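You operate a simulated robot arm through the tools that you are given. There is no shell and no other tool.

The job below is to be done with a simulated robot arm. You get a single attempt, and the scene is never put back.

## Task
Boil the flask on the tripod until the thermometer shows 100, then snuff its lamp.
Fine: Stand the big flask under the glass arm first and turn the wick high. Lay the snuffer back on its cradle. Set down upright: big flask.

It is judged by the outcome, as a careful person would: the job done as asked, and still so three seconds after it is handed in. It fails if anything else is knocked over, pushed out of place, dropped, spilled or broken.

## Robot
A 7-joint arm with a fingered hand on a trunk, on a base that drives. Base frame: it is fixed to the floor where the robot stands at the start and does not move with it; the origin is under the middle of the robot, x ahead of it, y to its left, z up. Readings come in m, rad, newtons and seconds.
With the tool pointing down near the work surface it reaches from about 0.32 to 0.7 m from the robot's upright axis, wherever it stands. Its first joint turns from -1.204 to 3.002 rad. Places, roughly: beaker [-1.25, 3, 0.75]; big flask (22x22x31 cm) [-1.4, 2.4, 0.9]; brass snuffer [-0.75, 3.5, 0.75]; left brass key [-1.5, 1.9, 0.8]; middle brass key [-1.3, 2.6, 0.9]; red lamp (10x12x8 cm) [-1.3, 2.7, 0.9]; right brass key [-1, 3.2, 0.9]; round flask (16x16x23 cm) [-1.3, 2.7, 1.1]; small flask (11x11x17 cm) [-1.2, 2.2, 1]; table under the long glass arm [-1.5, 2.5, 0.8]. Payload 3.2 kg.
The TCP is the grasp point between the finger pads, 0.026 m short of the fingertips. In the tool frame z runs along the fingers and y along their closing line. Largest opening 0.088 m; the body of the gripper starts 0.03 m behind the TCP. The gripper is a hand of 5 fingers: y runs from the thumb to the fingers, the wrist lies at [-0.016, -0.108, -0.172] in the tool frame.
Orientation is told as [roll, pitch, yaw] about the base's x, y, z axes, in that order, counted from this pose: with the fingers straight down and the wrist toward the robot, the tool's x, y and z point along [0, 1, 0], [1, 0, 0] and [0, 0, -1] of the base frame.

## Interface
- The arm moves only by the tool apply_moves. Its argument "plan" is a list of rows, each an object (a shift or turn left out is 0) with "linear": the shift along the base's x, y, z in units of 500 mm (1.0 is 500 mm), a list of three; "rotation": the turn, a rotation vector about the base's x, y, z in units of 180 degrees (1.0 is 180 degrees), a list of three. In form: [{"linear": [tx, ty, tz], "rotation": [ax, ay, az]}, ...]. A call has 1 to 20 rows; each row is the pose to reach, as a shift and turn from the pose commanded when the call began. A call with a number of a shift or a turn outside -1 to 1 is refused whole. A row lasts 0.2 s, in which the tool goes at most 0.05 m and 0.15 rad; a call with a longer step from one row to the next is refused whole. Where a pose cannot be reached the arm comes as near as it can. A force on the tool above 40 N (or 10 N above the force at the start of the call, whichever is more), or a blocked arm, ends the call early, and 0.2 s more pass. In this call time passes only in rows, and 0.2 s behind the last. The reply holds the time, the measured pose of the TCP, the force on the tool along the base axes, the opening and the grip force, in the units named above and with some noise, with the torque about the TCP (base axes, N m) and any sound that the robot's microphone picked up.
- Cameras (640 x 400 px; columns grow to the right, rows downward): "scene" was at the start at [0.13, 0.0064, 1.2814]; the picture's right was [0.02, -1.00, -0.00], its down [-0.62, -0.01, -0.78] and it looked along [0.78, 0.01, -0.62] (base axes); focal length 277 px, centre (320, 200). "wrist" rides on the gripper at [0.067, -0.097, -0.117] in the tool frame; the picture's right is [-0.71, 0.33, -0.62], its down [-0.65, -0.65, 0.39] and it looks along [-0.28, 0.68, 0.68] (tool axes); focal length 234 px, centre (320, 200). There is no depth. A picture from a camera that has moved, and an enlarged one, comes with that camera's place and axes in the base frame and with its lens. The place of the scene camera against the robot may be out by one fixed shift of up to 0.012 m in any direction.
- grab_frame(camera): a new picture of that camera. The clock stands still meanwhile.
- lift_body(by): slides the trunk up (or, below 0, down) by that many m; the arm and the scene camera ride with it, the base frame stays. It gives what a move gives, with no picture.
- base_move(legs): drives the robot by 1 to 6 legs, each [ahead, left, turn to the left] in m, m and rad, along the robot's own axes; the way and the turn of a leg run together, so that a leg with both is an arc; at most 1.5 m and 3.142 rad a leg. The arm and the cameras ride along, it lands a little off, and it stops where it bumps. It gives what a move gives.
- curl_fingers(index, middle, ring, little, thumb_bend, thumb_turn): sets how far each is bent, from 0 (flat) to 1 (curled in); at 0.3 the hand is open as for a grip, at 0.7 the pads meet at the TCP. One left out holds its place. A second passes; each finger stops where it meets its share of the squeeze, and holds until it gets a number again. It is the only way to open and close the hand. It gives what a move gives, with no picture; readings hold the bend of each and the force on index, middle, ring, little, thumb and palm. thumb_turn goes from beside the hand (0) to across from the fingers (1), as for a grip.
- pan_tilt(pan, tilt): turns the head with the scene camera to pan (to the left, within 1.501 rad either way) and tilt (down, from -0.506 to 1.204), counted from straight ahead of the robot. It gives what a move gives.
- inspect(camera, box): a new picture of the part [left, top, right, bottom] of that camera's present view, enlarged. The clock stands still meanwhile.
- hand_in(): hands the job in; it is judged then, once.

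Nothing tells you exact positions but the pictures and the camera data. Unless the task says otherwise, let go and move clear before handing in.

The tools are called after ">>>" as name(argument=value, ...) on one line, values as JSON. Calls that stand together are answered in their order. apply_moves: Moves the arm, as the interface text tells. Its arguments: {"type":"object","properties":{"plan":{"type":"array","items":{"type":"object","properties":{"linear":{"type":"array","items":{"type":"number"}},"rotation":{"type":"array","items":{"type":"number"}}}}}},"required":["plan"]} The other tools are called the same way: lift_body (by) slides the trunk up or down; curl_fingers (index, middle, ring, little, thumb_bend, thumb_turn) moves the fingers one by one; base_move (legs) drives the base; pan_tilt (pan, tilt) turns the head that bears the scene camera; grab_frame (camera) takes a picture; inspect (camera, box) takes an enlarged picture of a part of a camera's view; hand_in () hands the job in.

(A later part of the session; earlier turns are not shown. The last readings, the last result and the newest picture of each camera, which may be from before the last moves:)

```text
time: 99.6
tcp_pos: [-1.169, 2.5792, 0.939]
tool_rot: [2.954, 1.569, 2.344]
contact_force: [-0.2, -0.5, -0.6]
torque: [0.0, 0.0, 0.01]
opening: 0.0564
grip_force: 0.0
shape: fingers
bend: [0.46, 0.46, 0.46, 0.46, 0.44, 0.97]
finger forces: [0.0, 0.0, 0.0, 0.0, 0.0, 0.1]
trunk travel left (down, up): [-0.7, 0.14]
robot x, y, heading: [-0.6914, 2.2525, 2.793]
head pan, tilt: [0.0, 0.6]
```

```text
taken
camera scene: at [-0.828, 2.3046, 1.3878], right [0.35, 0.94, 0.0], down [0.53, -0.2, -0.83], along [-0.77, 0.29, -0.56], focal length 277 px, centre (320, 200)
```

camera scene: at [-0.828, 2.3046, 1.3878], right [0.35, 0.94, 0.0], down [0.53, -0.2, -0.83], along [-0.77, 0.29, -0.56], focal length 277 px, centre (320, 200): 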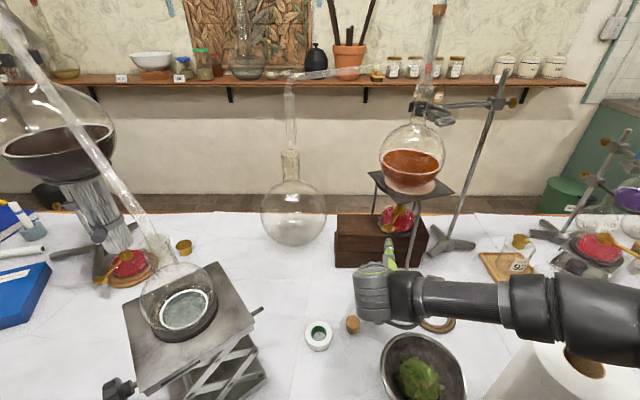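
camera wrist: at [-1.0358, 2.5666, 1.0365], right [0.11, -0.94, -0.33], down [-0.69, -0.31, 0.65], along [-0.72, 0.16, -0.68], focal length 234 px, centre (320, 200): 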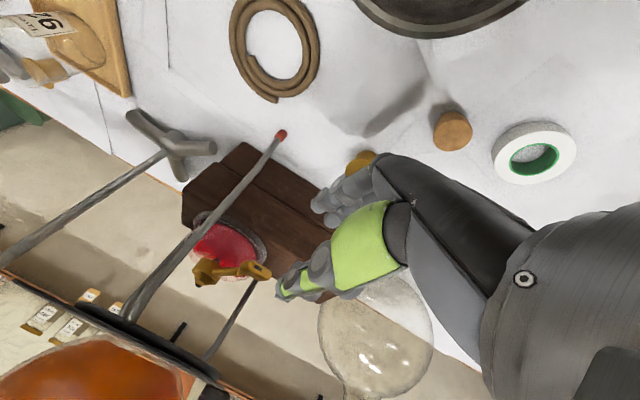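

>>> inspect(camera="scene", box=[480, 250, 640, 400])

>>> inspect(camera="scene", box=[340, 180, 460, 290])

>>> inspect(camera="wrist", box=[170, 200, 330, 320])

```text
2.67 times, centred on (560, 325) of scene
camera zoom: at [-0.828, 2.3046, 1.3878], right [0.35, 0.94, 0.0], down [0.53, -0.2, -0.83], along [-0.77, 0.29, -0.56], focal length 738 px, centre (-320, -133)
```

zoom: 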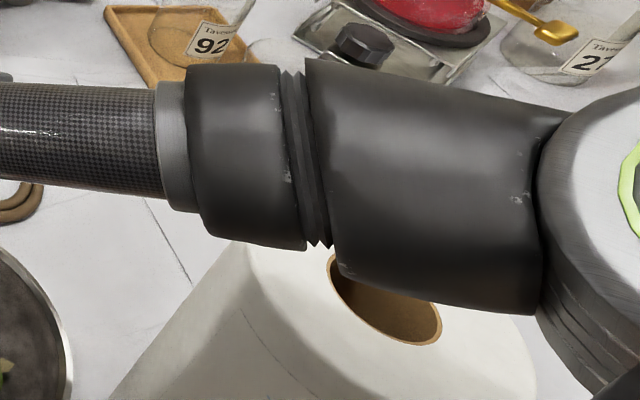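

```text
3.64 times, centred on (400, 235) of scene
camera zoom: at [-0.828, 2.3046, 1.3878], right [0.35, 0.94, 0.0], down [0.53, -0.2, -0.83], along [-0.77, 0.29, -0.56], focal length 1006 px, centre (29, 73)
```

zoom: 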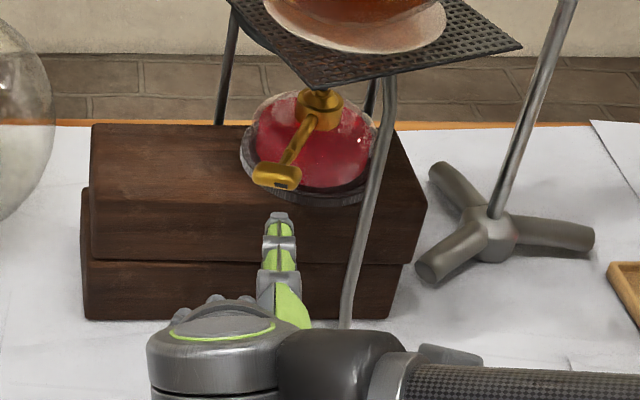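

```text
3.33 times, centred on (250, 260) of wrist
camera zoom: at [-1.0358, 2.5666, 1.0365], right [0.11, -0.94, -0.33], down [-0.69, -0.31, 0.65], along [-0.72, 0.16, -0.68], focal length 781 px, centre (553, 0)
```

zoom: 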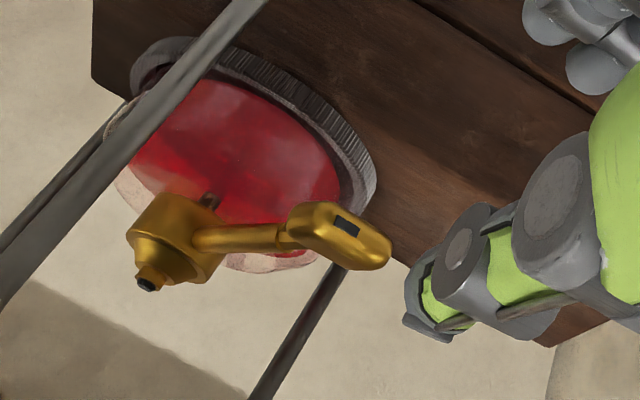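

The forearm passes very close over the paper roll (its top ≈1.02 m), so I'll raise the trunk back up right away and reach down with the arm instead.

>>> lift_body(by=0.1)

>>> inspect(camera="scene", box=[440, 230, 640, 400])

```text
time: 101.0
tcp_pos: [-1.1712, 2.5803, 1.0388]
tool_rot: [2.865, 1.572, 2.255]
contact_force: [0.0, -0.7, -1.0]
torque: [-0.03, 0.01, -0.02]
opening: 0.0561
grip_force: 0.0
shape: fingers
bend: [0.46, 0.46, 0.46, 0.46, 0.44, 0.97]
finger forces: [0.1, 0.1, 0.0, 0.1, 0.1, 0.0]
trunk travel left (down, up): [-0.8, 0.04]
robot x, y, heading: [-0.692, 2.2522, 2.787]
head pan, tilt: [0.0, 0.6]
```

```text
2.35 times, centred on (540, 315) of scene
camera zoom: at [-0.8282, 2.3049, 1.4878], right [0.35, 0.94, 0.0], down [0.53, -0.2, -0.82], along [-0.77, 0.29, -0.57], focal length 651 px, centre (-198, -71)
```

zoom: 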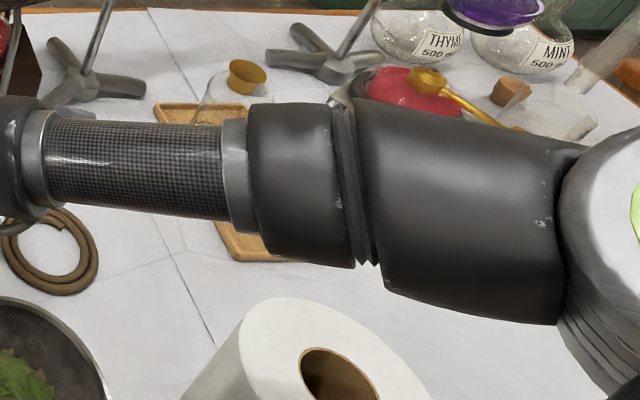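

Roll is untouched. The wing now sits ~16° from horizontal. I'll move the base 6 cm closer so the later thumb-left end pose is in reach.

>>> base_move(legs=[[0.06, 0, 0]])

>>> grab_frame(camera="wrist")

```text
time: 101.9
tcp_pos: [-1.2255, 2.6001, 1.039]
tool_rot: [2.967, 1.568, 2.356]
contact_force: [0.2, 1.1, 0.3]
torque: [0.0, -0.01, 0.01]
opening: 0.056
grip_force: 0.1
shape: fingers
bend: [0.46, 0.46, 0.46, 0.46, 0.44, 0.97]
finger forces: [0.0, 0.0, 0.0, 0.0, 0.0, 0.1]
trunk travel left (down, up): [-0.8, 0.04]
robot x, y, heading: [-0.7465, 2.2728, 2.792]
head pan, tilt: [0.0, 0.6]
```

```text
taken
camera wrist: at [-1.0913, 2.5869, 1.1365], right [0.11, -0.94, -0.33], down [-0.69, -0.31, 0.65], along [-0.72, 0.16, -0.68], focal length 234 px, centre (320, 200)
```

wrist: 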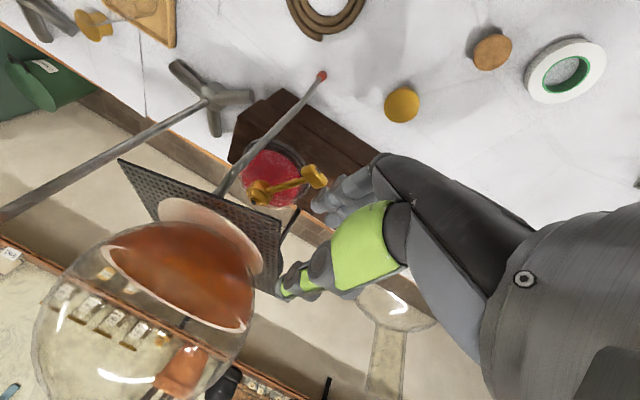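

>>> apply_moves(plan=[{"linear": [0.04, -0.004, 0], "rotation": [0.0341, -0.0239, 0]}, {"linear": [0.055, -0.004, 0], "rotation": [0.0682, -0.0478, 0]}, {"linear": [0.055, -0.004, -0.08], "rotation": [0.0682, -0.0478, 0]}, {"linear": [0.055, -0.004, -0.16], "rotation": [0.0682, -0.0478, 0]}, {"linear": [0.055, -0.004, -0.2], "rotation": [0.0682, -0.0478, 0]}])

>>> inspect(camera="wrist", box=[170, 160, 350, 320])

>>> inspect(camera="scene", box=[300, 180, 460, 310])

```text
time: 103.1
tcp_pos: [-1.1975, 2.5998, 0.9397]
tool_rot: [1.575, 1.309, 0.963]
contact_force: [0.1, 0.0, -0.1]
torque: [0.0, -0.01, 0.0]
opening: 0.0562
grip_force: 0.0
shape: fingers
bend: [0.46, 0.46, 0.46, 0.46, 0.44, 0.97]
finger forces: [0.1, 0.0, 0.0, 0.0, 0.0, 0.0]
trunk travel left (down, up): [-0.8, 0.04]
robot x, y, heading: [-0.7484, 2.2723, 2.793]
head pan, tilt: [0.0, 0.6]
```

```text
2.50 times, centred on (260, 240) of wrist
camera zoom: at [-1.0801, 2.5633, 1.0508], right [0.17, -0.85, -0.5], down [-0.77, -0.43, 0.46], along [-0.61, 0.31, -0.73], focal length 585 px, centre (470, 100)
```

zoom: 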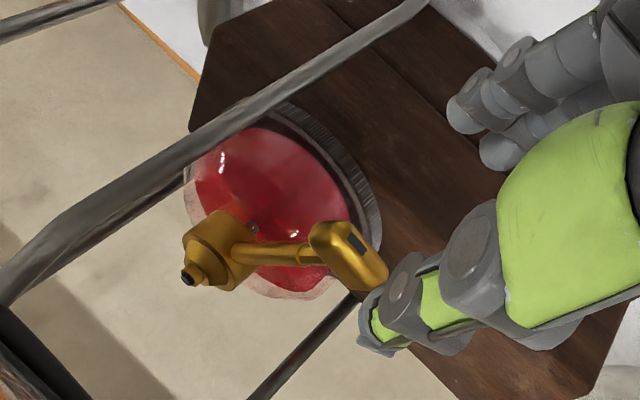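

```text
3.08 times, centred on (380, 245) of scene
camera zoom: at [-0.884, 2.3253, 1.4878], right [0.35, 0.94, 0.0], down [0.53, -0.2, -0.82], along [-0.77, 0.29, -0.57], focal length 852 px, centre (135, 62)
```

zoom: 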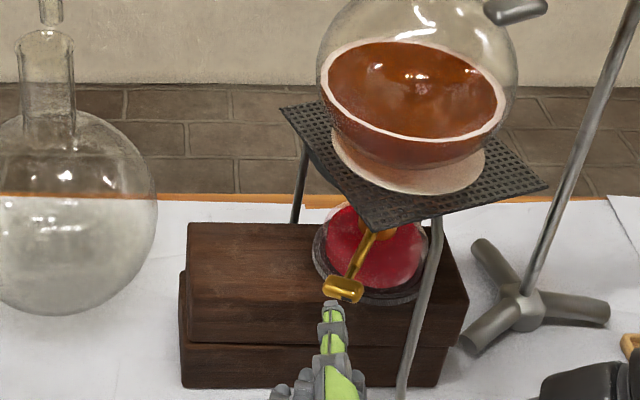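

>>> apply_moves(plan=[{"linear": [-0.05, 0.035, -0.002]}, {"linear": [-0.1, 0.07, -0.003]}, {"linear": [-0.131, 0.091, -0.003]}])

>>> inspect(camera="wrist", box=[170, 160, 350, 320])

>>> inspect(camera="scene", box=[340, 200, 440, 290])

```text
time: 103.9
tcp_pos: [-1.265, 2.6438, 0.9375]
tool_rot: [1.571, 1.308, 0.963]
contact_force: [-0.4, 1.0, 0.2]
torque: [0.0, -0.02, 0.0]
opening: 0.056
grip_force: 0.1
shape: fingers
bend: [0.46, 0.46, 0.46, 0.46, 0.44, 0.97]
finger forces: [0.0, 0.1, 0.0, 0.0, 0.0, 0.2]
trunk travel left (down, up): [-0.8, 0.04]
robot x, y, heading: [-0.7473, 2.2713, 2.792]
head pan, tilt: [0.0, 0.6]
```

```text
2.50 times, centred on (260, 240) of wrist
camera zoom: at [-1.1458, 2.6083, 1.0495], right [0.17, -0.85, -0.5], down [-0.77, -0.43, 0.46], along [-0.61, 0.31, -0.73], focal length 585 px, centre (470, 100)
```

zoom: 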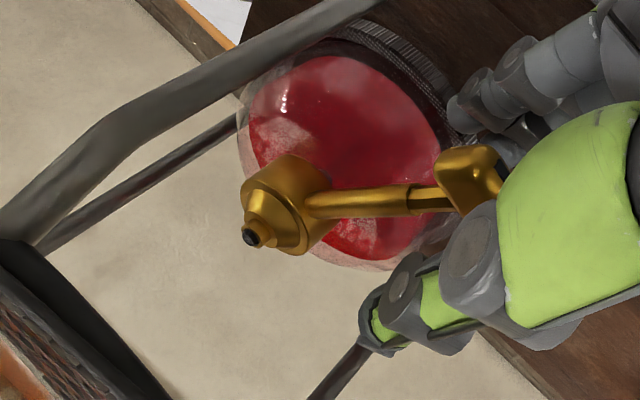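

```text
4.44 times, centred on (390, 245) of scene
camera zoom: at [-0.8841, 2.3251, 1.4878], right [0.35, 0.94, 0.0], down [0.53, -0.2, -0.82], along [-0.77, 0.29, -0.57], focal length 1230 px, centre (9, 0)
```

zoom: 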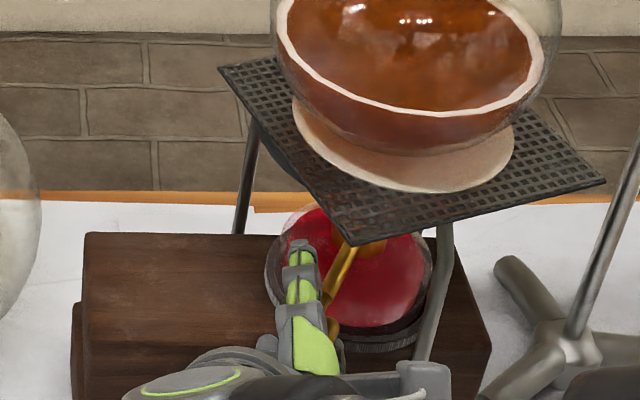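

>>> curl_fingers(index=0.6, middle=0.8, ring=0.8, little=0.6, thumb_bend=0.66)

>>> inspect(camera="wrist", box=[170, 160, 350, 320])

>>> inspect(camera="scene", box=[340, 200, 440, 290])

```text
time: 104.9
tcp_pos: [-1.266, 2.6464, 0.9376]
tool_rot: [1.57, 1.308, 0.957]
contact_force: [-5.1, 4.6, 0.2]
torque: [0.06, -0.02, -0.12]
opening: 0.0198
grip_force: 6.1
shape: fingers
bend: [0.6, 0.76, 0.8, 0.6, 0.65, 0.97]
finger forces: [0.1, 9.2, 0.0, 0.0, 3.2, 0.0]
trunk travel left (down, up): [-0.8, 0.04]
robot x, y, heading: [-0.7507, 2.271, 2.785]
head pan, tilt: [0.0, 0.6]
```

```text
2.50 times, centred on (260, 240) of wrist
camera zoom: at [-1.1463, 2.6095, 1.0489], right [0.17, -0.85, -0.5], down [-0.78, -0.43, 0.46], along [-0.61, 0.31, -0.73], focal length 585 px, centre (470, 100)
```

zoom: 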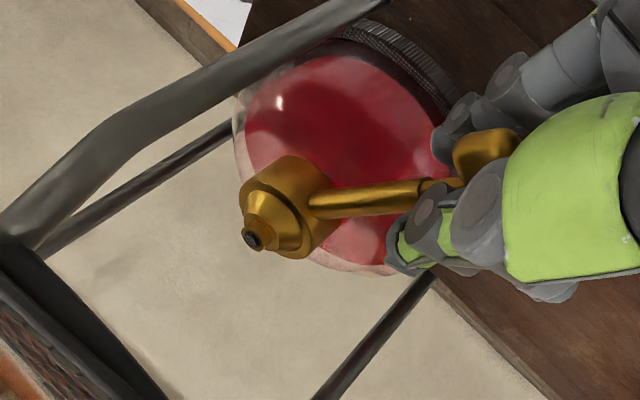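

```text
4.44 times, centred on (390, 245) of scene
camera zoom: at [-0.8853, 2.3265, 1.4876], right [0.35, 0.94, 0.0], down [0.53, -0.2, -0.82], along [-0.77, 0.28, -0.57], focal length 1230 px, centre (9, 0)
```

zoom: 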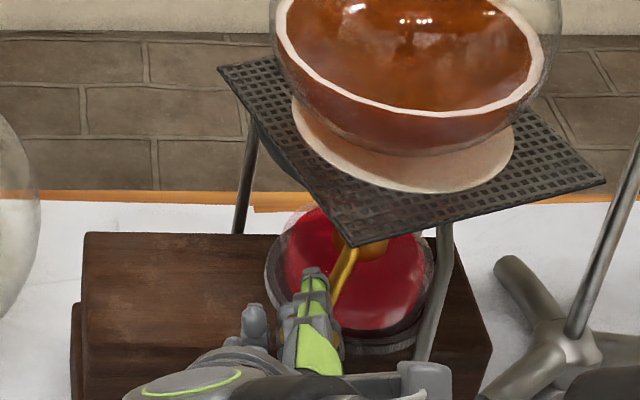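

The bar sits too near the fingertips (middle hooks it, ring misses), pulling on the lamp. Releasing at once, advancing ~1.4 cm, and re-pinching.

>>> curl_fingers(index=0.5, middle=0.5, ring=0.5, little=0.5, thumb_bend=0.48)

>>> inspect(camera="wrist", box=[170, 160, 350, 320])

>>> inspect(camera="scene", box=[340, 200, 440, 290])

```text
time: 105.9
tcp_pos: [-1.2628, 2.6442, 0.9385]
tool_rot: [1.573, 1.308, 0.962]
contact_force: [-0.5, 0.6, 0.3]
torque: [0.0, 0.0, -0.04]
opening: 0.0473
grip_force: 0.0
shape: fingers
bend: [0.5, 0.5, 0.5, 0.5, 0.48, 0.97]
finger forces: [0.1, 0.1, 0.1, 0.1, 0.1, 0.1]
trunk travel left (down, up): [-0.8, 0.04]
robot x, y, heading: [-0.7455, 2.2733, 2.792]
head pan, tilt: [0.0, 0.6]
```

```text
2.50 times, centred on (260, 240) of wrist
camera zoom: at [-1.1453, 2.6083, 1.0495], right [0.17, -0.85, -0.5], down [-0.77, -0.43, 0.46], along [-0.61, 0.31, -0.73], focal length 585 px, centre (470, 100)
```

zoom: 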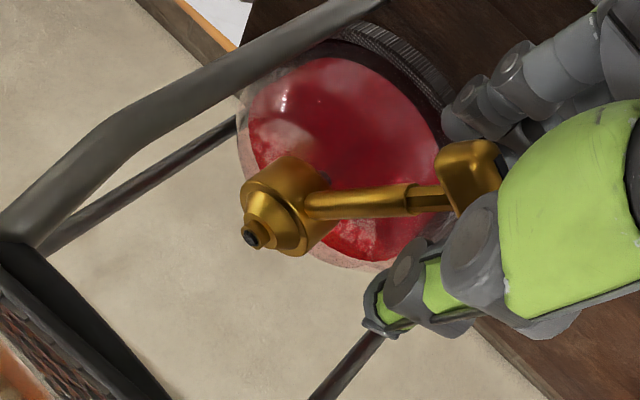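

```text
4.44 times, centred on (390, 245) of scene
camera zoom: at [-0.8837, 2.3252, 1.4878], right [0.35, 0.94, 0.0], down [0.53, -0.2, -0.82], along [-0.77, 0.29, -0.57], focal length 1230 px, centre (9, 0)
```

zoom: 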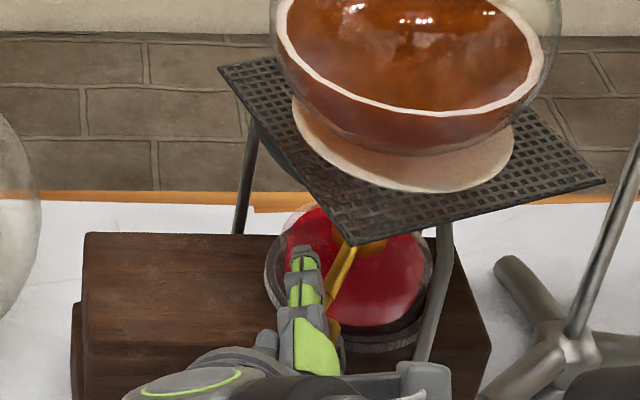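

>>> apply_moves(plan=[{"linear": [-0.013, 0.009, 0]}, {"linear": [-0.025, 0.0175, 0]}])

>>> curl_fingers(index=0.6, middle=0.68, ring=0.68, little=0.6, thumb_bend=0.64)

>>> inspect(camera="wrist", box=[170, 160, 350, 320])

```text
time: 106.5
tcp_pos: [-1.2757, 2.6521, 0.9381]
tool_rot: [1.571, 1.308, 0.959]
contact_force: [1.3, -0.8, -0.5]
torque: [-0.02, -0.06, 0.04]
opening: 0.0474
grip_force: 0.7
shape: fingers
bend: [0.5, 0.5, 0.5, 0.5, 0.48, 0.97]
finger forces: [0.1, 0.1, 0.0, 1.0, 0.0, 0.1]
trunk travel left (down, up): [-0.8, 0.04]
robot x, y, heading: [-0.743, 2.2708, 2.786]
head pan, tilt: [0.0, 0.6]
```

```text
time: 107.5
tcp_pos: [-1.2768, 2.6518, 0.9373]
tool_rot: [1.573, 1.308, 0.964]
contact_force: [-0.8, 1.0, 0.5]
torque: [-0.03, -0.02, 0.0]
opening: 0.0212
grip_force: 1.0
shape: fingers
bend: [0.6, 0.68, 0.68, 0.6, 0.63, 0.97]
finger forces: [0.1, 0.0, 0.0, 0.0, 1.1, 0.0]
trunk travel left (down, up): [-0.8, 0.04]
robot x, y, heading: [-0.7492, 2.2743, 2.79]
head pan, tilt: [0.0, 0.6]
```

```text
2.50 times, centred on (260, 240) of wrist
camera zoom: at [-1.1578, 2.6166, 1.049], right [0.17, -0.85, -0.5], down [-0.77, -0.43, 0.46], along [-0.61, 0.31, -0.73], focal length 585 px, centre (470, 100)
```

zoom: 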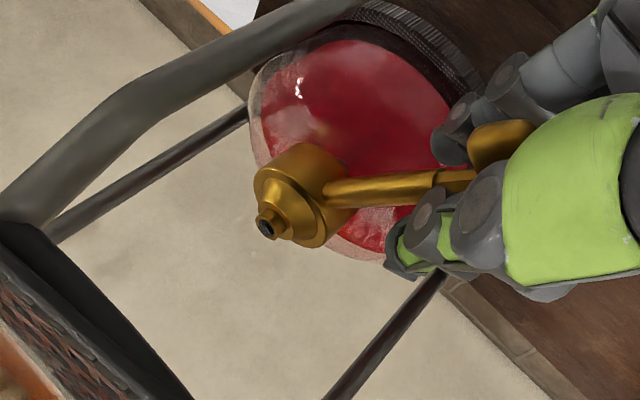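

>>> curl_fingers(middle=0.76, ring=0.76)

>>> inspect(camera="wrist", box=[170, 160, 350, 320])

>>> inspect(camera="scene", box=[340, 200, 440, 290])

```text
time: 108.5
tcp_pos: [-1.2768, 2.6522, 0.9377]
tool_rot: [1.572, 1.309, 0.965]
contact_force: [0.3, -0.1, 0.2]
torque: [0.0, 0.03, -0.04]
opening: 0.0211
grip_force: 0.6
shape: fingers
bend: [0.6, 0.76, 0.76, 0.6, 0.63, 0.97]
finger forces: [0.0, 0.0, 0.0, 0.0, 1.4, 0.1]
trunk travel left (down, up): [-0.8, 0.04]
robot x, y, heading: [-0.7473, 2.2717, 2.789]
head pan, tilt: [0.0, 0.6]
```

```text
2.50 times, centred on (260, 240) of wrist
camera zoom: at [-1.1577, 2.6166, 1.0489], right [0.17, -0.85, -0.5], down [-0.77, -0.43, 0.46], along [-0.61, 0.31, -0.73], focal length 585 px, centre (470, 100)
```

zoom: 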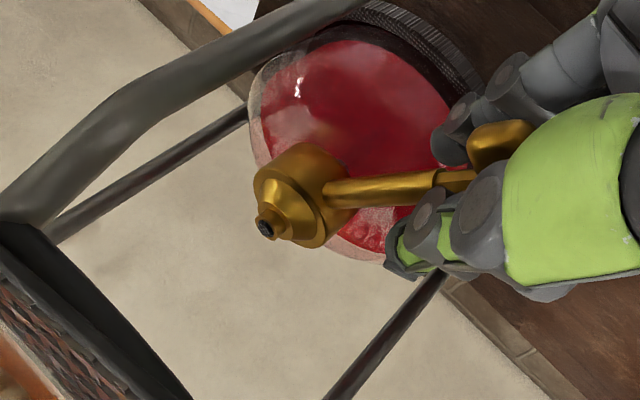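

```text
4.44 times, centred on (390, 245) of scene
camera zoom: at [-0.8836, 2.325, 1.4878], right [0.35, 0.94, 0.0], down [0.53, -0.2, -0.83], along [-0.77, 0.29, -0.56], focal length 1230 px, centre (9, 0)
```

zoom: 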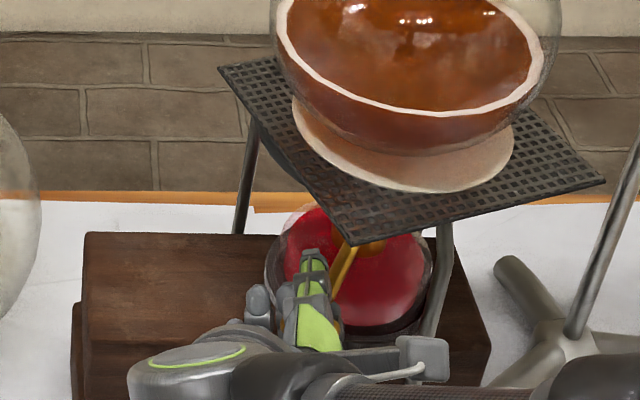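

The bar is straddled between thumb (above) and fingers (below), so I'll use the hand like a wrench: rotate about the shaft axis counter-clockwise in small steps and watch.

>>> apply_moves(plan=[{"rotation": [0.0235, -0.0344, 0]}, {"rotation": [0.047, -0.0688, 0]}, {"rotation": [0.0705, -0.1033, 0]}])

>>> inspect(camera="wrist", box=[170, 160, 350, 320])

>>> inspect(camera="scene", box=[340, 200, 440, 290])

```text
time: 109.3
tcp_pos: [-1.2769, 2.6526, 0.9381]
tool_rot: [1.342, 0.925, 0.752]
contact_force: [0.9, 0.7, -0.1]
torque: [-0.02, -0.04, 0.01]
opening: 0.0207
grip_force: 0.1
shape: fingers
bend: [0.6, 0.76, 0.76, 0.6, 0.64, 0.97]
finger forces: [0.0, 0.0, 0.1, 0.1, 0.3, 0.0]
trunk travel left (down, up): [-0.8, 0.04]
robot x, y, heading: [-0.7479, 2.27, 2.787]
head pan, tilt: [0.0, 0.6]
```

```text
2.50 times, centred on (260, 240) of wrist
camera zoom: at [-1.1984, 2.5888, 1.0702], right [0.35, -0.72, -0.59], down [-0.87, -0.49, 0.09], along [-0.36, 0.48, -0.8], focal length 585 px, centre (470, 100)
```

zoom: 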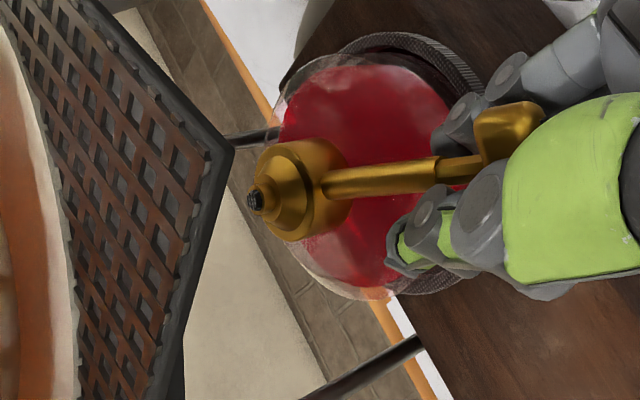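

```text
4.44 times, centred on (390, 245) of scene
camera zoom: at [-0.8841, 2.3247, 1.4878], right [0.35, 0.94, 0.0], down [0.53, -0.2, -0.82], along [-0.77, 0.29, -0.57], focal length 1230 px, centre (9, 0)
```

zoom: 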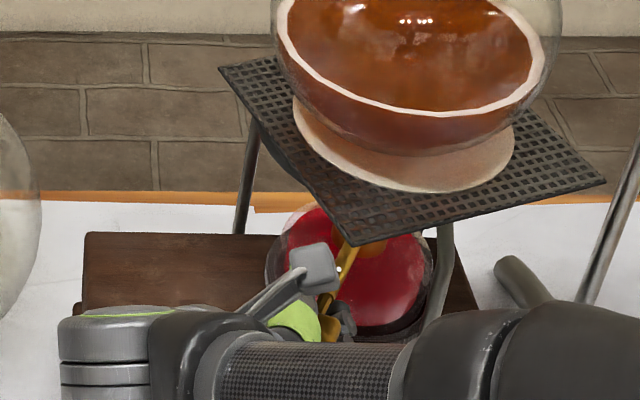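

>>> apply_moves(plan=[{"rotation": [0.0235, -0.0344, 0]}, {"rotation": [0.047, -0.0688, 0]}, {"rotation": [0.0705, -0.1033, 0]}])

>>> inspect(camera="wrist", box=[170, 160, 350, 320])

>>> inspect(camera="scene", box=[340, 200, 440, 290])

```text
time: 110.1
tcp_pos: [-1.2758, 2.653, 0.9374]
tool_rot: [1.273, 0.534, 0.706]
contact_force: [0.5, 0.5, -0.7]
torque: [-0.05, 0.03, -0.03]
opening: 0.0204
grip_force: 0.0
shape: fingers
bend: [0.6, 0.76, 0.76, 0.6, 0.64, 0.97]
finger forces: [0.4, 0.0, 0.1, 0.0, 0.0, 0.1]
trunk travel left (down, up): [-0.8, 0.04]
robot x, y, heading: [-0.7455, 2.2728, 2.789]
head pan, tilt: [0.0, 0.6]
```

```text
2.50 times, centred on (260, 240) of wrist
camera zoom: at [-1.2419, 2.5593, 1.0713], right [0.55, -0.59, -0.59], down [-0.83, -0.47, -0.3], along [-0.1, 0.66, -0.75], focal length 585 px, centre (470, 100)
```

zoom: 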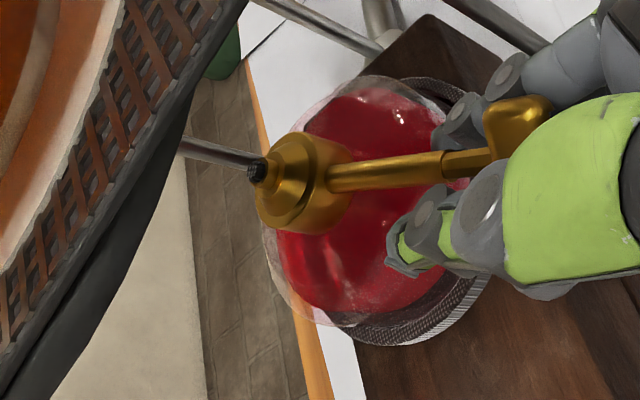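

```text
4.44 times, centred on (390, 245) of scene
camera zoom: at [-0.884, 2.3248, 1.4878], right [0.35, 0.94, 0.0], down [0.53, -0.2, -0.82], along [-0.77, 0.29, -0.57], focal length 1230 px, centre (9, 0)
```

zoom: 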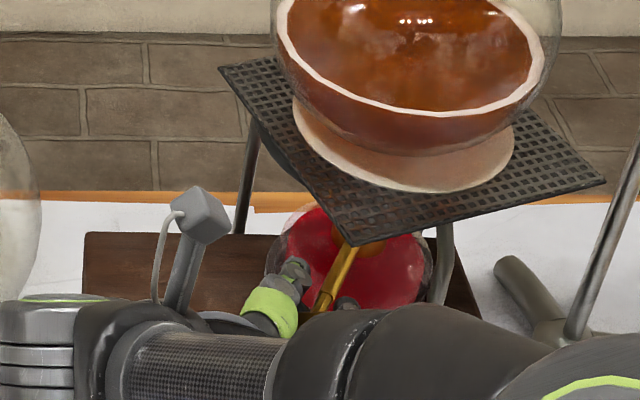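

>>> apply_moves(plan=[{"rotation": [0.0235, -0.0344, 0]}, {"rotation": [0.047, -0.0688, 0]}, {"rotation": [0.0705, -0.1033, 0]}])

>>> inspect(camera="wrist", box=[170, 160, 350, 320])

>>> inspect(camera="scene", box=[340, 200, 440, 290])

```text
time: 110.9
tcp_pos: [-1.2767, 2.6527, 0.9375]
tool_rot: [1.231, 0.147, 0.69]
contact_force: [1.2, 0.7, -0.9]
torque: [0.04, 0.01, -0.02]
opening: 0.0203
grip_force: 0.8
shape: fingers
bend: [0.6, 0.76, 0.76, 0.6, 0.64, 0.97]
finger forces: [0.5, 0.3, 0.0, 0.1, 0.0, 0.0]
trunk travel left (down, up): [-0.8, 0.04]
robot x, y, heading: [-0.7474, 2.273, 2.791]
head pan, tilt: [0.0, 0.6]
```

```text
2.50 times, centred on (260, 240) of wrist
camera zoom: at [-1.2829, 2.5316, 1.0523], right [0.73, -0.47, -0.5], down [-0.68, -0.36, -0.64], along [0.12, 0.81, -0.58], focal length 585 px, centre (470, 100)
```

zoom: 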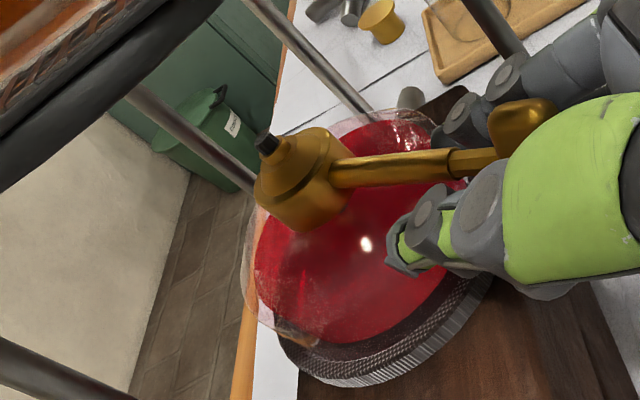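

```text
4.44 times, centred on (390, 245) of scene
camera zoom: at [-0.8841, 2.325, 1.4878], right [0.35, 0.94, 0.0], down [0.53, -0.2, -0.82], along [-0.77, 0.29, -0.57], focal length 1230 px, centre (9, 0)
```

zoom: 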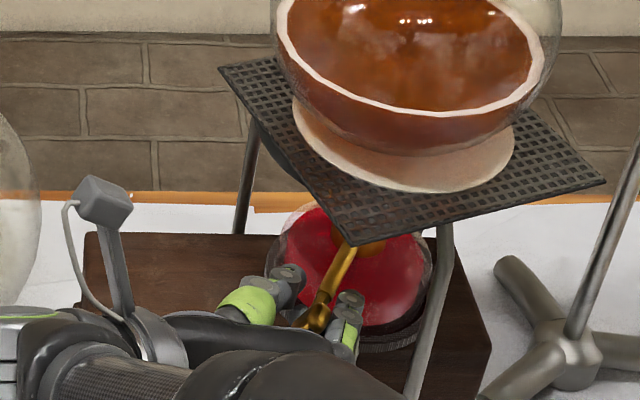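

The wick is rising but no flame yet. I'll continue turning counter-clockwise a bit more and check.

>>> apply_moves(plan=[{"rotation": [0.0235, -0.0344, 0]}, {"rotation": [0.047, -0.0688, 0]}, {"rotation": [0.0705, -0.1033, 0]}])

>>> inspect(camera="wrist", box=[170, 160, 350, 320])

>>> grab_frame(camera="scene")

```text
time: 111.7
tcp_pos: [-1.2775, 2.6527, 0.9374]
tool_rot: [1.198, -0.248, 0.694]
contact_force: [0.3, 0.4, -1.4]
torque: [0.01, 0.03, 0.02]
opening: 0.0201
grip_force: 0.4
shape: fingers
bend: [0.6, 0.76, 0.76, 0.6, 0.64, 0.97]
finger forces: [0.4, 0.6, 0.0, 0.1, 0.0, 0.1]
trunk travel left (down, up): [-0.8, 0.04]
robot x, y, heading: [-0.7454, 2.2749, 2.785]
head pan, tilt: [0.0, 0.6]
```

```text
2.50 times, centred on (260, 240) of wrist
camera zoom: at [-1.3146, 2.5102, 1.0158], right [0.86, -0.37, -0.34], down [-0.43, -0.19, -0.88], along [0.26, 0.91, -0.33], focal length 585 px, centre (470, 100)
```

zoom: 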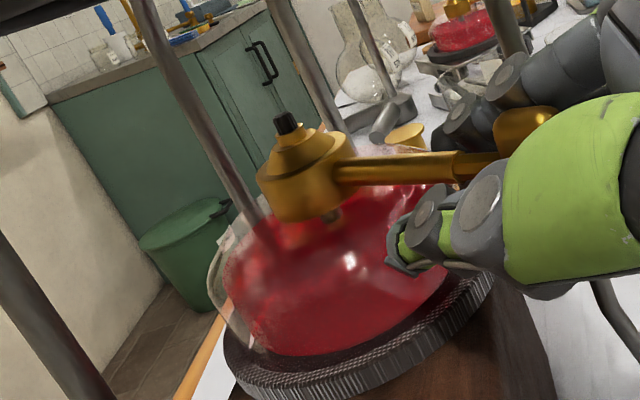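

```text
taken
camera scene: at [-0.8838, 2.3251, 1.4878], right [0.35, 0.94, 0.0], down [0.53, -0.2, -0.82], along [-0.77, 0.29, -0.57], focal length 277 px, centre (320, 200)
```

scene: 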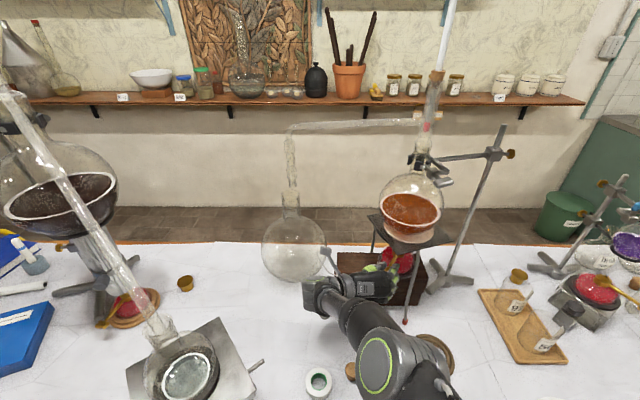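

No flame, though the wick is now clearly raised. I'll open the hand, back off along the finger direction, and study the lamp and surroundings.

>>> curl_fingers(index=0.42, middle=0.42, ring=0.42, little=0.42, thumb_bend=0.4)

>>> apply_moves(plan=[{"linear": [0.042, -0.062, 0.028]}, {"linear": [0.084, -0.124, 0.056]}, {"linear": [0.116, -0.17, 0.078]}])

>>> grab_frame(camera="wrist")

>>> inspect(camera="scene", box=[340, 200, 440, 290])

```text
time: 112.7
tcp_pos: [-1.2771, 2.6513, 0.9377]
tool_rot: [1.197, -0.244, 0.695]
contact_force: [1.0, -0.8, -1.1]
torque: [0.01, -0.01, 0.02]
opening: 0.0645
grip_force: 0.1
shape: fingers
bend: [0.42, 0.42, 0.42, 0.42, 0.4, 0.97]
finger forces: [0.1, 0.0, 0.0, 0.0, 0.1, 0.0]
trunk travel left (down, up): [-0.8, 0.04]
robot x, y, heading: [-0.746, 2.2709, 2.787]
head pan, tilt: [0.0, 0.6]
```

```text
time: 113.5
tcp_pos: [-1.2176, 2.5675, 0.9763]
tool_rot: [1.2, -0.246, 0.692]
contact_force: [0.1, -0.1, -0.1]
torque: [0.01, -0.02, -0.02]
opening: 0.0647
grip_force: 0.1
shape: fingers
bend: [0.42, 0.42, 0.42, 0.42, 0.4, 0.97]
finger forces: [0.0, 0.0, 0.0, 0.1, 0.1, 0.1]
trunk travel left (down, up): [-0.8, 0.04]
robot x, y, heading: [-0.7464, 2.2692, 2.792]
head pan, tilt: [0.0, 0.6]
```

```text
taken
camera wrist: at [-1.2555, 2.4245, 1.0548], right [0.86, -0.37, -0.34], down [-0.43, -0.19, -0.88], along [0.26, 0.91, -0.33], focal length 234 px, centre (320, 200)
```

wrist: 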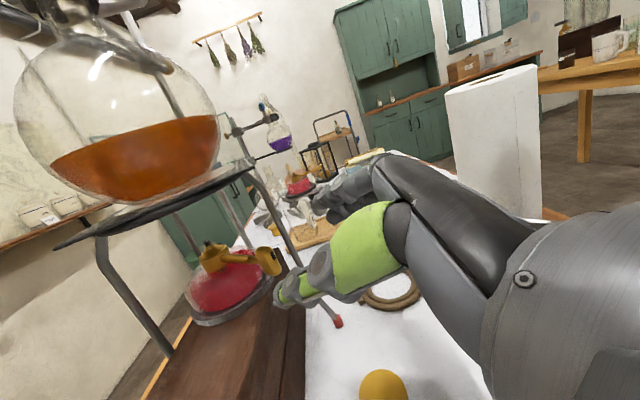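

```text
4.44 times, centred on (390, 245) of scene
camera zoom: at [-0.8832, 2.3245, 1.4878], right [0.35, 0.94, 0.0], down [0.53, -0.2, -0.83], along [-0.77, 0.29, -0.56], focal length 1230 px, centre (9, 0)
```

zoom: 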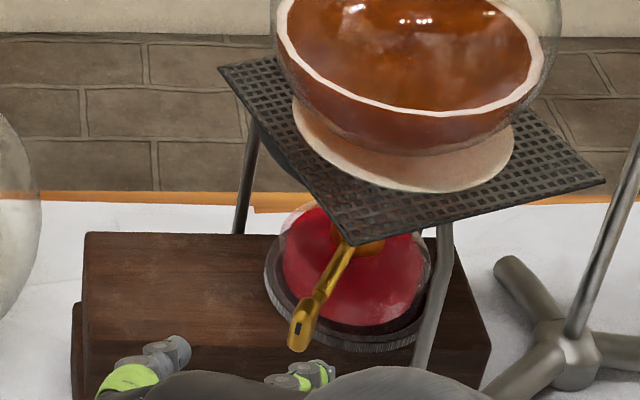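

>>> inspect(camera="wrist", box=[170, 220, 300, 330])

>>> inspect(camera="wrist", box=[270, 130, 400, 210])

>>> pan_tilt(pan=-1.0, tilt=0.45)

>>> grab_frame(camera="scene")

```text
3.64 times, centred on (235, 275) of wrist
camera zoom: at [-1.2555, 2.4245, 1.0548], right [0.86, -0.37, -0.34], down [-0.43, -0.19, -0.88], along [0.26, 0.91, -0.33], focal length 852 px, centre (629, -73)
```

zoom: 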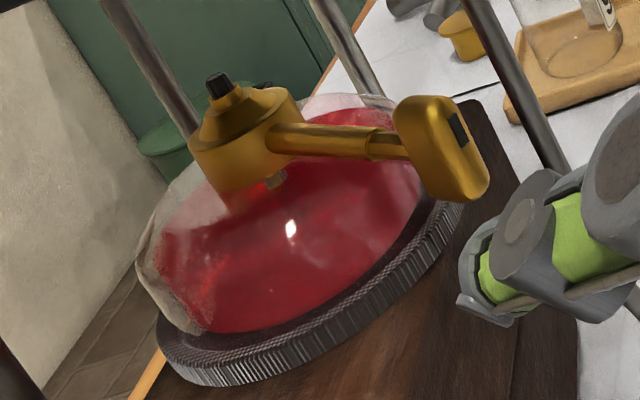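

```text
4.92 times, centred on (335, 170) of wrist
camera zoom: at [-1.2555, 2.4245, 1.0548], right [0.86, -0.37, -0.34], down [-0.43, -0.19, -0.88], along [0.26, 0.91, -0.33], focal length 1153 px, centre (246, 348)
```

zoom: 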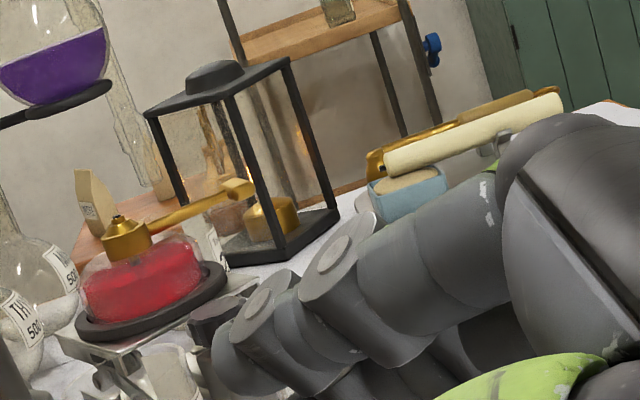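

```text
time: 114.8
tcp_pos: [-1.2181, 2.5687, 0.9758]
tool_rot: [1.197, -0.244, 0.695]
contact_force: [-0.4, -0.1, 0.8]
torque: [0.0, 0.04, -0.03]
opening: 0.0649
grip_force: 0.1
shape: fingers
bend: [0.42, 0.42, 0.42, 0.42, 0.4, 0.97]
finger forces: [0.0, 0.1, 0.1, 0.1, 0.0, 0.0]
trunk travel left (down, up): [-0.8, 0.04]
robot x, y, heading: [-0.7495, 2.2675, 2.791]
head pan, tilt: [-1.0, 0.45]
```

```text
taken
camera scene: at [-0.8207, 2.3843, 1.5013], right [0.98, 0.22, 0.0], down [0.09, -0.42, -0.9], along [-0.2, 0.88, -0.44], focal length 277 px, centre (320, 200)
```

scene: 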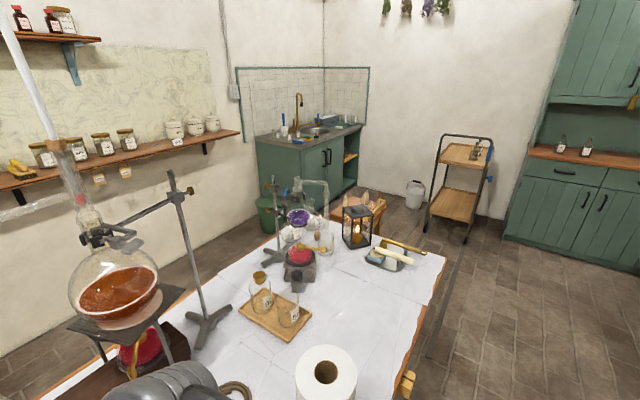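

>>> inspect(camera="scene", box=[330, 185, 450, 285])

>>> inspect(camera="scene", box=[60, 250, 200, 400])

>>> inspect(camera="scene", box=[0, 0, 130, 260])

```text
4.00 times, centred on (390, 235) of scene
camera zoom: at [-0.8207, 2.3843, 1.5013], right [0.98, 0.22, 0.0], down [0.09, -0.42, -0.9], along [-0.2, 0.88, -0.44], focal length 1107 px, centre (40, 60)
```

zoom: 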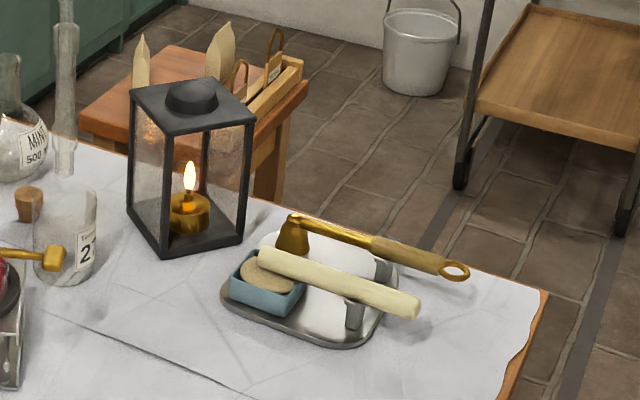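

```text
2.67 times, centred on (130, 325) of scene
camera zoom: at [-0.8207, 2.3843, 1.5013], right [0.98, 0.22, 0.0], down [0.09, -0.42, -0.9], along [-0.2, 0.88, -0.44], focal length 738 px, centre (827, -133)
```

zoom: 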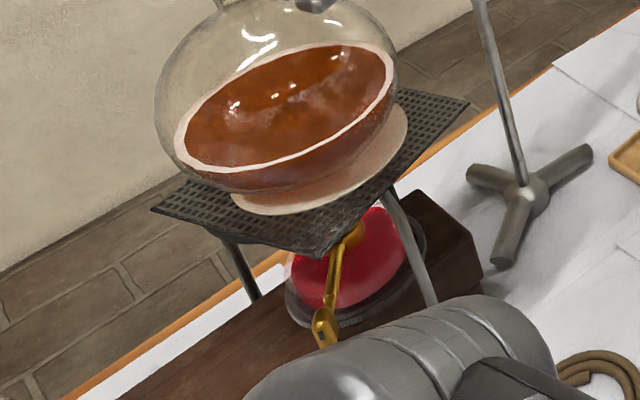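

```text
1.54 times, centred on (65, 130) of scene
camera zoom: at [-0.8207, 2.3843, 1.5013], right [0.98, 0.22, 0.0], down [0.09, -0.42, -0.9], along [-0.2, 0.88, -0.44], focal length 426 px, centre (712, 308)
```

zoom: 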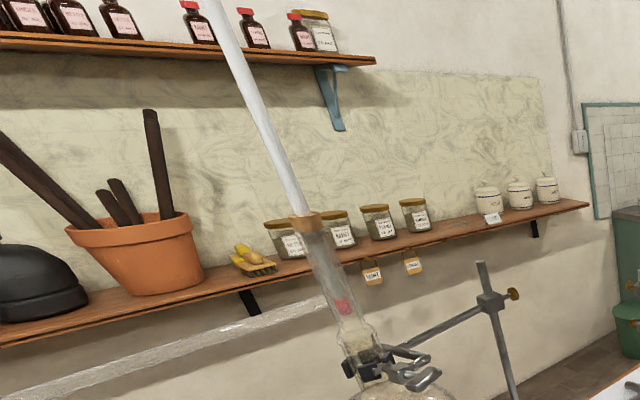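

There is a wax taper, a lit lantern and a sand dish on the tray — so the lamp can be relit. First I want the wick properly high; I'll test whether the hand can roll further counter-clockwise for another turn of the key.

>>> apply_moves(plan=[{"rotation": [0.0235, -0.0344, 0]}, {"rotation": [0.047, -0.0688, 0]}, {"rotation": [0.0705, -0.1033, 0]}, {"rotation": [0.094, -0.1377, 0]}])

>>> grab_frame(camera="wrist")

```text
time: 115.8
tcp_pos: [-1.2196, 2.5672, 0.977]
tool_rot: [1.131, -0.767, 0.727]
contact_force: [-1.2, -0.5, -0.1]
torque: [0.01, 0.02, -0.01]
opening: 0.0645
grip_force: 0.1
shape: fingers
bend: [0.42, 0.42, 0.42, 0.42, 0.4, 0.97]
finger forces: [0.0, 0.0, 0.0, 0.0, 0.0, 0.0]
trunk travel left (down, up): [-0.8, 0.04]
robot x, y, heading: [-0.7484, 2.2717, 2.791]
head pan, tilt: [-1.0, 0.45]
```

```text
taken
camera wrist: at [-1.2765, 2.4111, 0.9881], right [0.95, -0.32, -0.04], down [-0.01, 0.09, -1.0], along [0.32, 0.94, 0.08], focal length 234 px, centre (320, 200)
```

wrist: 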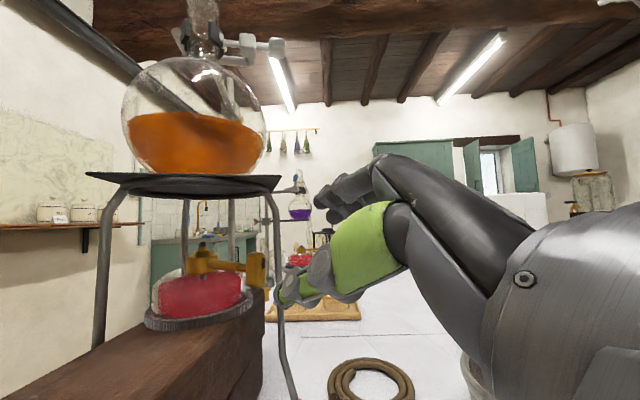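

>>> inspect(camera="wrist", box=[140, 225, 300, 335])

```text
3.64 times, centred on (220, 280) of wrist
camera zoom: at [-1.2765, 2.4111, 0.9881], right [0.95, -0.32, -0.04], down [-0.01, 0.09, -1.0], along [0.32, 0.94, 0.08], focal length 852 px, centre (684, -91)
```

zoom: 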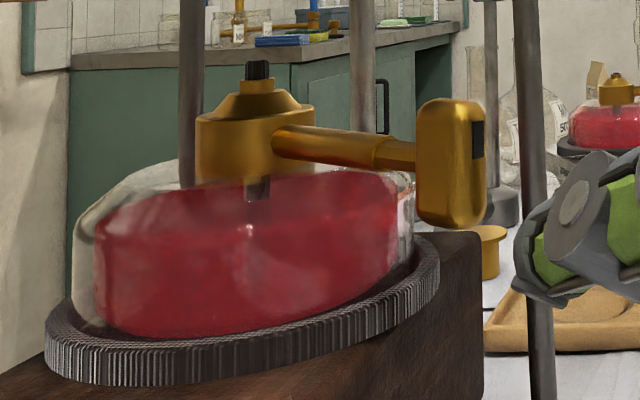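

Clear side view: the wing is now vertical (slot at top) and the wick stands a few mm proud. I'll make one more wrench turn counter-clockwise to see whether it goes higher or meets its stop.

>>> apply_moves(plan=[{"linear": [0, 0.004, -0.002], "rotation": [-0.0244, 0.0358, 0]}, {"linear": [0, 0.008, -0.004], "rotation": [-0.0489, 0.0716, 0]}, {"linear": [0, 0.013, -0.005], "rotation": [-0.0733, 0.1074, 0]}, {"linear": [0, 0.017, -0.007], "rotation": [-0.0978, 0.1432, 0]}, {"linear": [0, 0.0216, -0.009], "rotation": [-0.1222, 0.179, 0]}, {"linear": [-0.038, 0.071, -0.032], "rotation": [-0.1222, 0.179, 0]}, {"linear": [-0.076, 0.12, -0.055], "rotation": [-0.1222, 0.179, 0]}, {"linear": [-0.1146, 0.17, -0.079], "rotation": [-0.1222, 0.179, 0]}])

>>> grab_frame(camera="wrist")

```text
time: 117.6
tcp_pos: [-1.277, 2.6536, 0.9367]
tool_rot: [1.212, -0.089, 0.692]
contact_force: [1.1, 0.2, 0.4]
torque: [0.01, 0.01, 0.0]
opening: 0.0646
grip_force: 0.1
shape: fingers
bend: [0.42, 0.42, 0.42, 0.42, 0.4, 0.97]
finger forces: [0.0, 0.0, 0.1, 0.0, 0.0, 0.0]
trunk travel left (down, up): [-0.8, 0.04]
robot x, y, heading: [-0.7474, 2.2719, 2.79]
head pan, tilt: [-1.0, 0.45]
```

```text
taken
camera wrist: at [-1.303, 2.5183, 1.0314], right [0.82, -0.41, -0.41], down [-0.54, -0.27, -0.8], along [0.21, 0.87, -0.44], focal length 234 px, centre (320, 200)
```

wrist: 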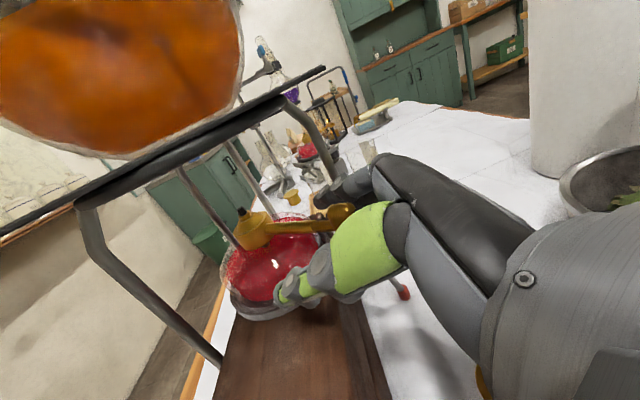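

Now closing to a snug straddle and turning counter-clockwise further.

>>> curl_fingers(index=0.6, middle=0.74, ring=0.74, little=0.6, thumb_bend=0.64)

>>> apply_moves(plan=[{"rotation": [0.0235, -0.0344, 0]}, {"rotation": [0.047, -0.0688, 0]}, {"rotation": [0.0705, -0.1033, 0]}, {"rotation": [0.094, -0.1377, 0]}])

>>> inspect(camera="wrist", box=[200, 170, 380, 310])

```text
time: 118.6
tcp_pos: [-1.2745, 2.6521, 0.9371]
tool_rot: [1.212, -0.088, 0.691]
contact_force: [0.7, -0.3, -0.3]
torque: [-0.02, -0.01, 0.03]
opening: 0.0201
grip_force: 0.1
shape: fingers
bend: [0.6, 0.74, 0.74, 0.6, 0.64, 0.97]
finger forces: [0.1, 0.0, 0.1, 0.1, 0.0, 0.0]
trunk travel left (down, up): [-0.8, 0.04]
robot x, y, heading: [-0.7479, 2.2705, 2.788]
head pan, tilt: [-1.0, 0.45]
```

```text
time: 119.6
tcp_pos: [-1.269, 2.6498, 0.9424]
tool_rot: [1.153, -0.612, 0.713]
contact_force: [0.0, 0.6, -0.2]
torque: [0.02, -0.03, 0.02]
opening: 0.0202
grip_force: 0.1
shape: fingers
bend: [0.6, 0.74, 0.74, 0.6, 0.64, 0.97]
finger forces: [0.1, 0.1, 0.0, 0.0, 0.0, 0.0]
out of reach, approached as far as the arm can: row 3, 4
trunk travel left (down, up): [-0.8, 0.04]
robot x, y, heading: [-0.7488, 2.2743, 2.79]
head pan, tilt: [-1.0, 0.45]
```

```text
2.86 times, centred on (290, 240) of wrist
camera zoom: at [-1.3235, 2.4967, 0.9754], right [0.94, -0.32, -0.13], down [-0.14, 0.0, -0.99], along [0.32, 0.95, -0.04], focal length 669 px, centre (406, 86)
```

zoom: 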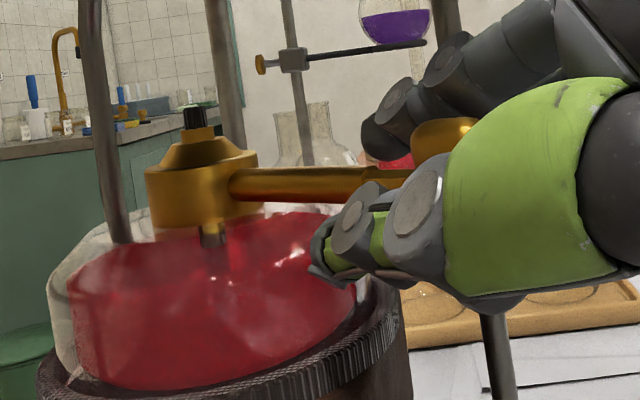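

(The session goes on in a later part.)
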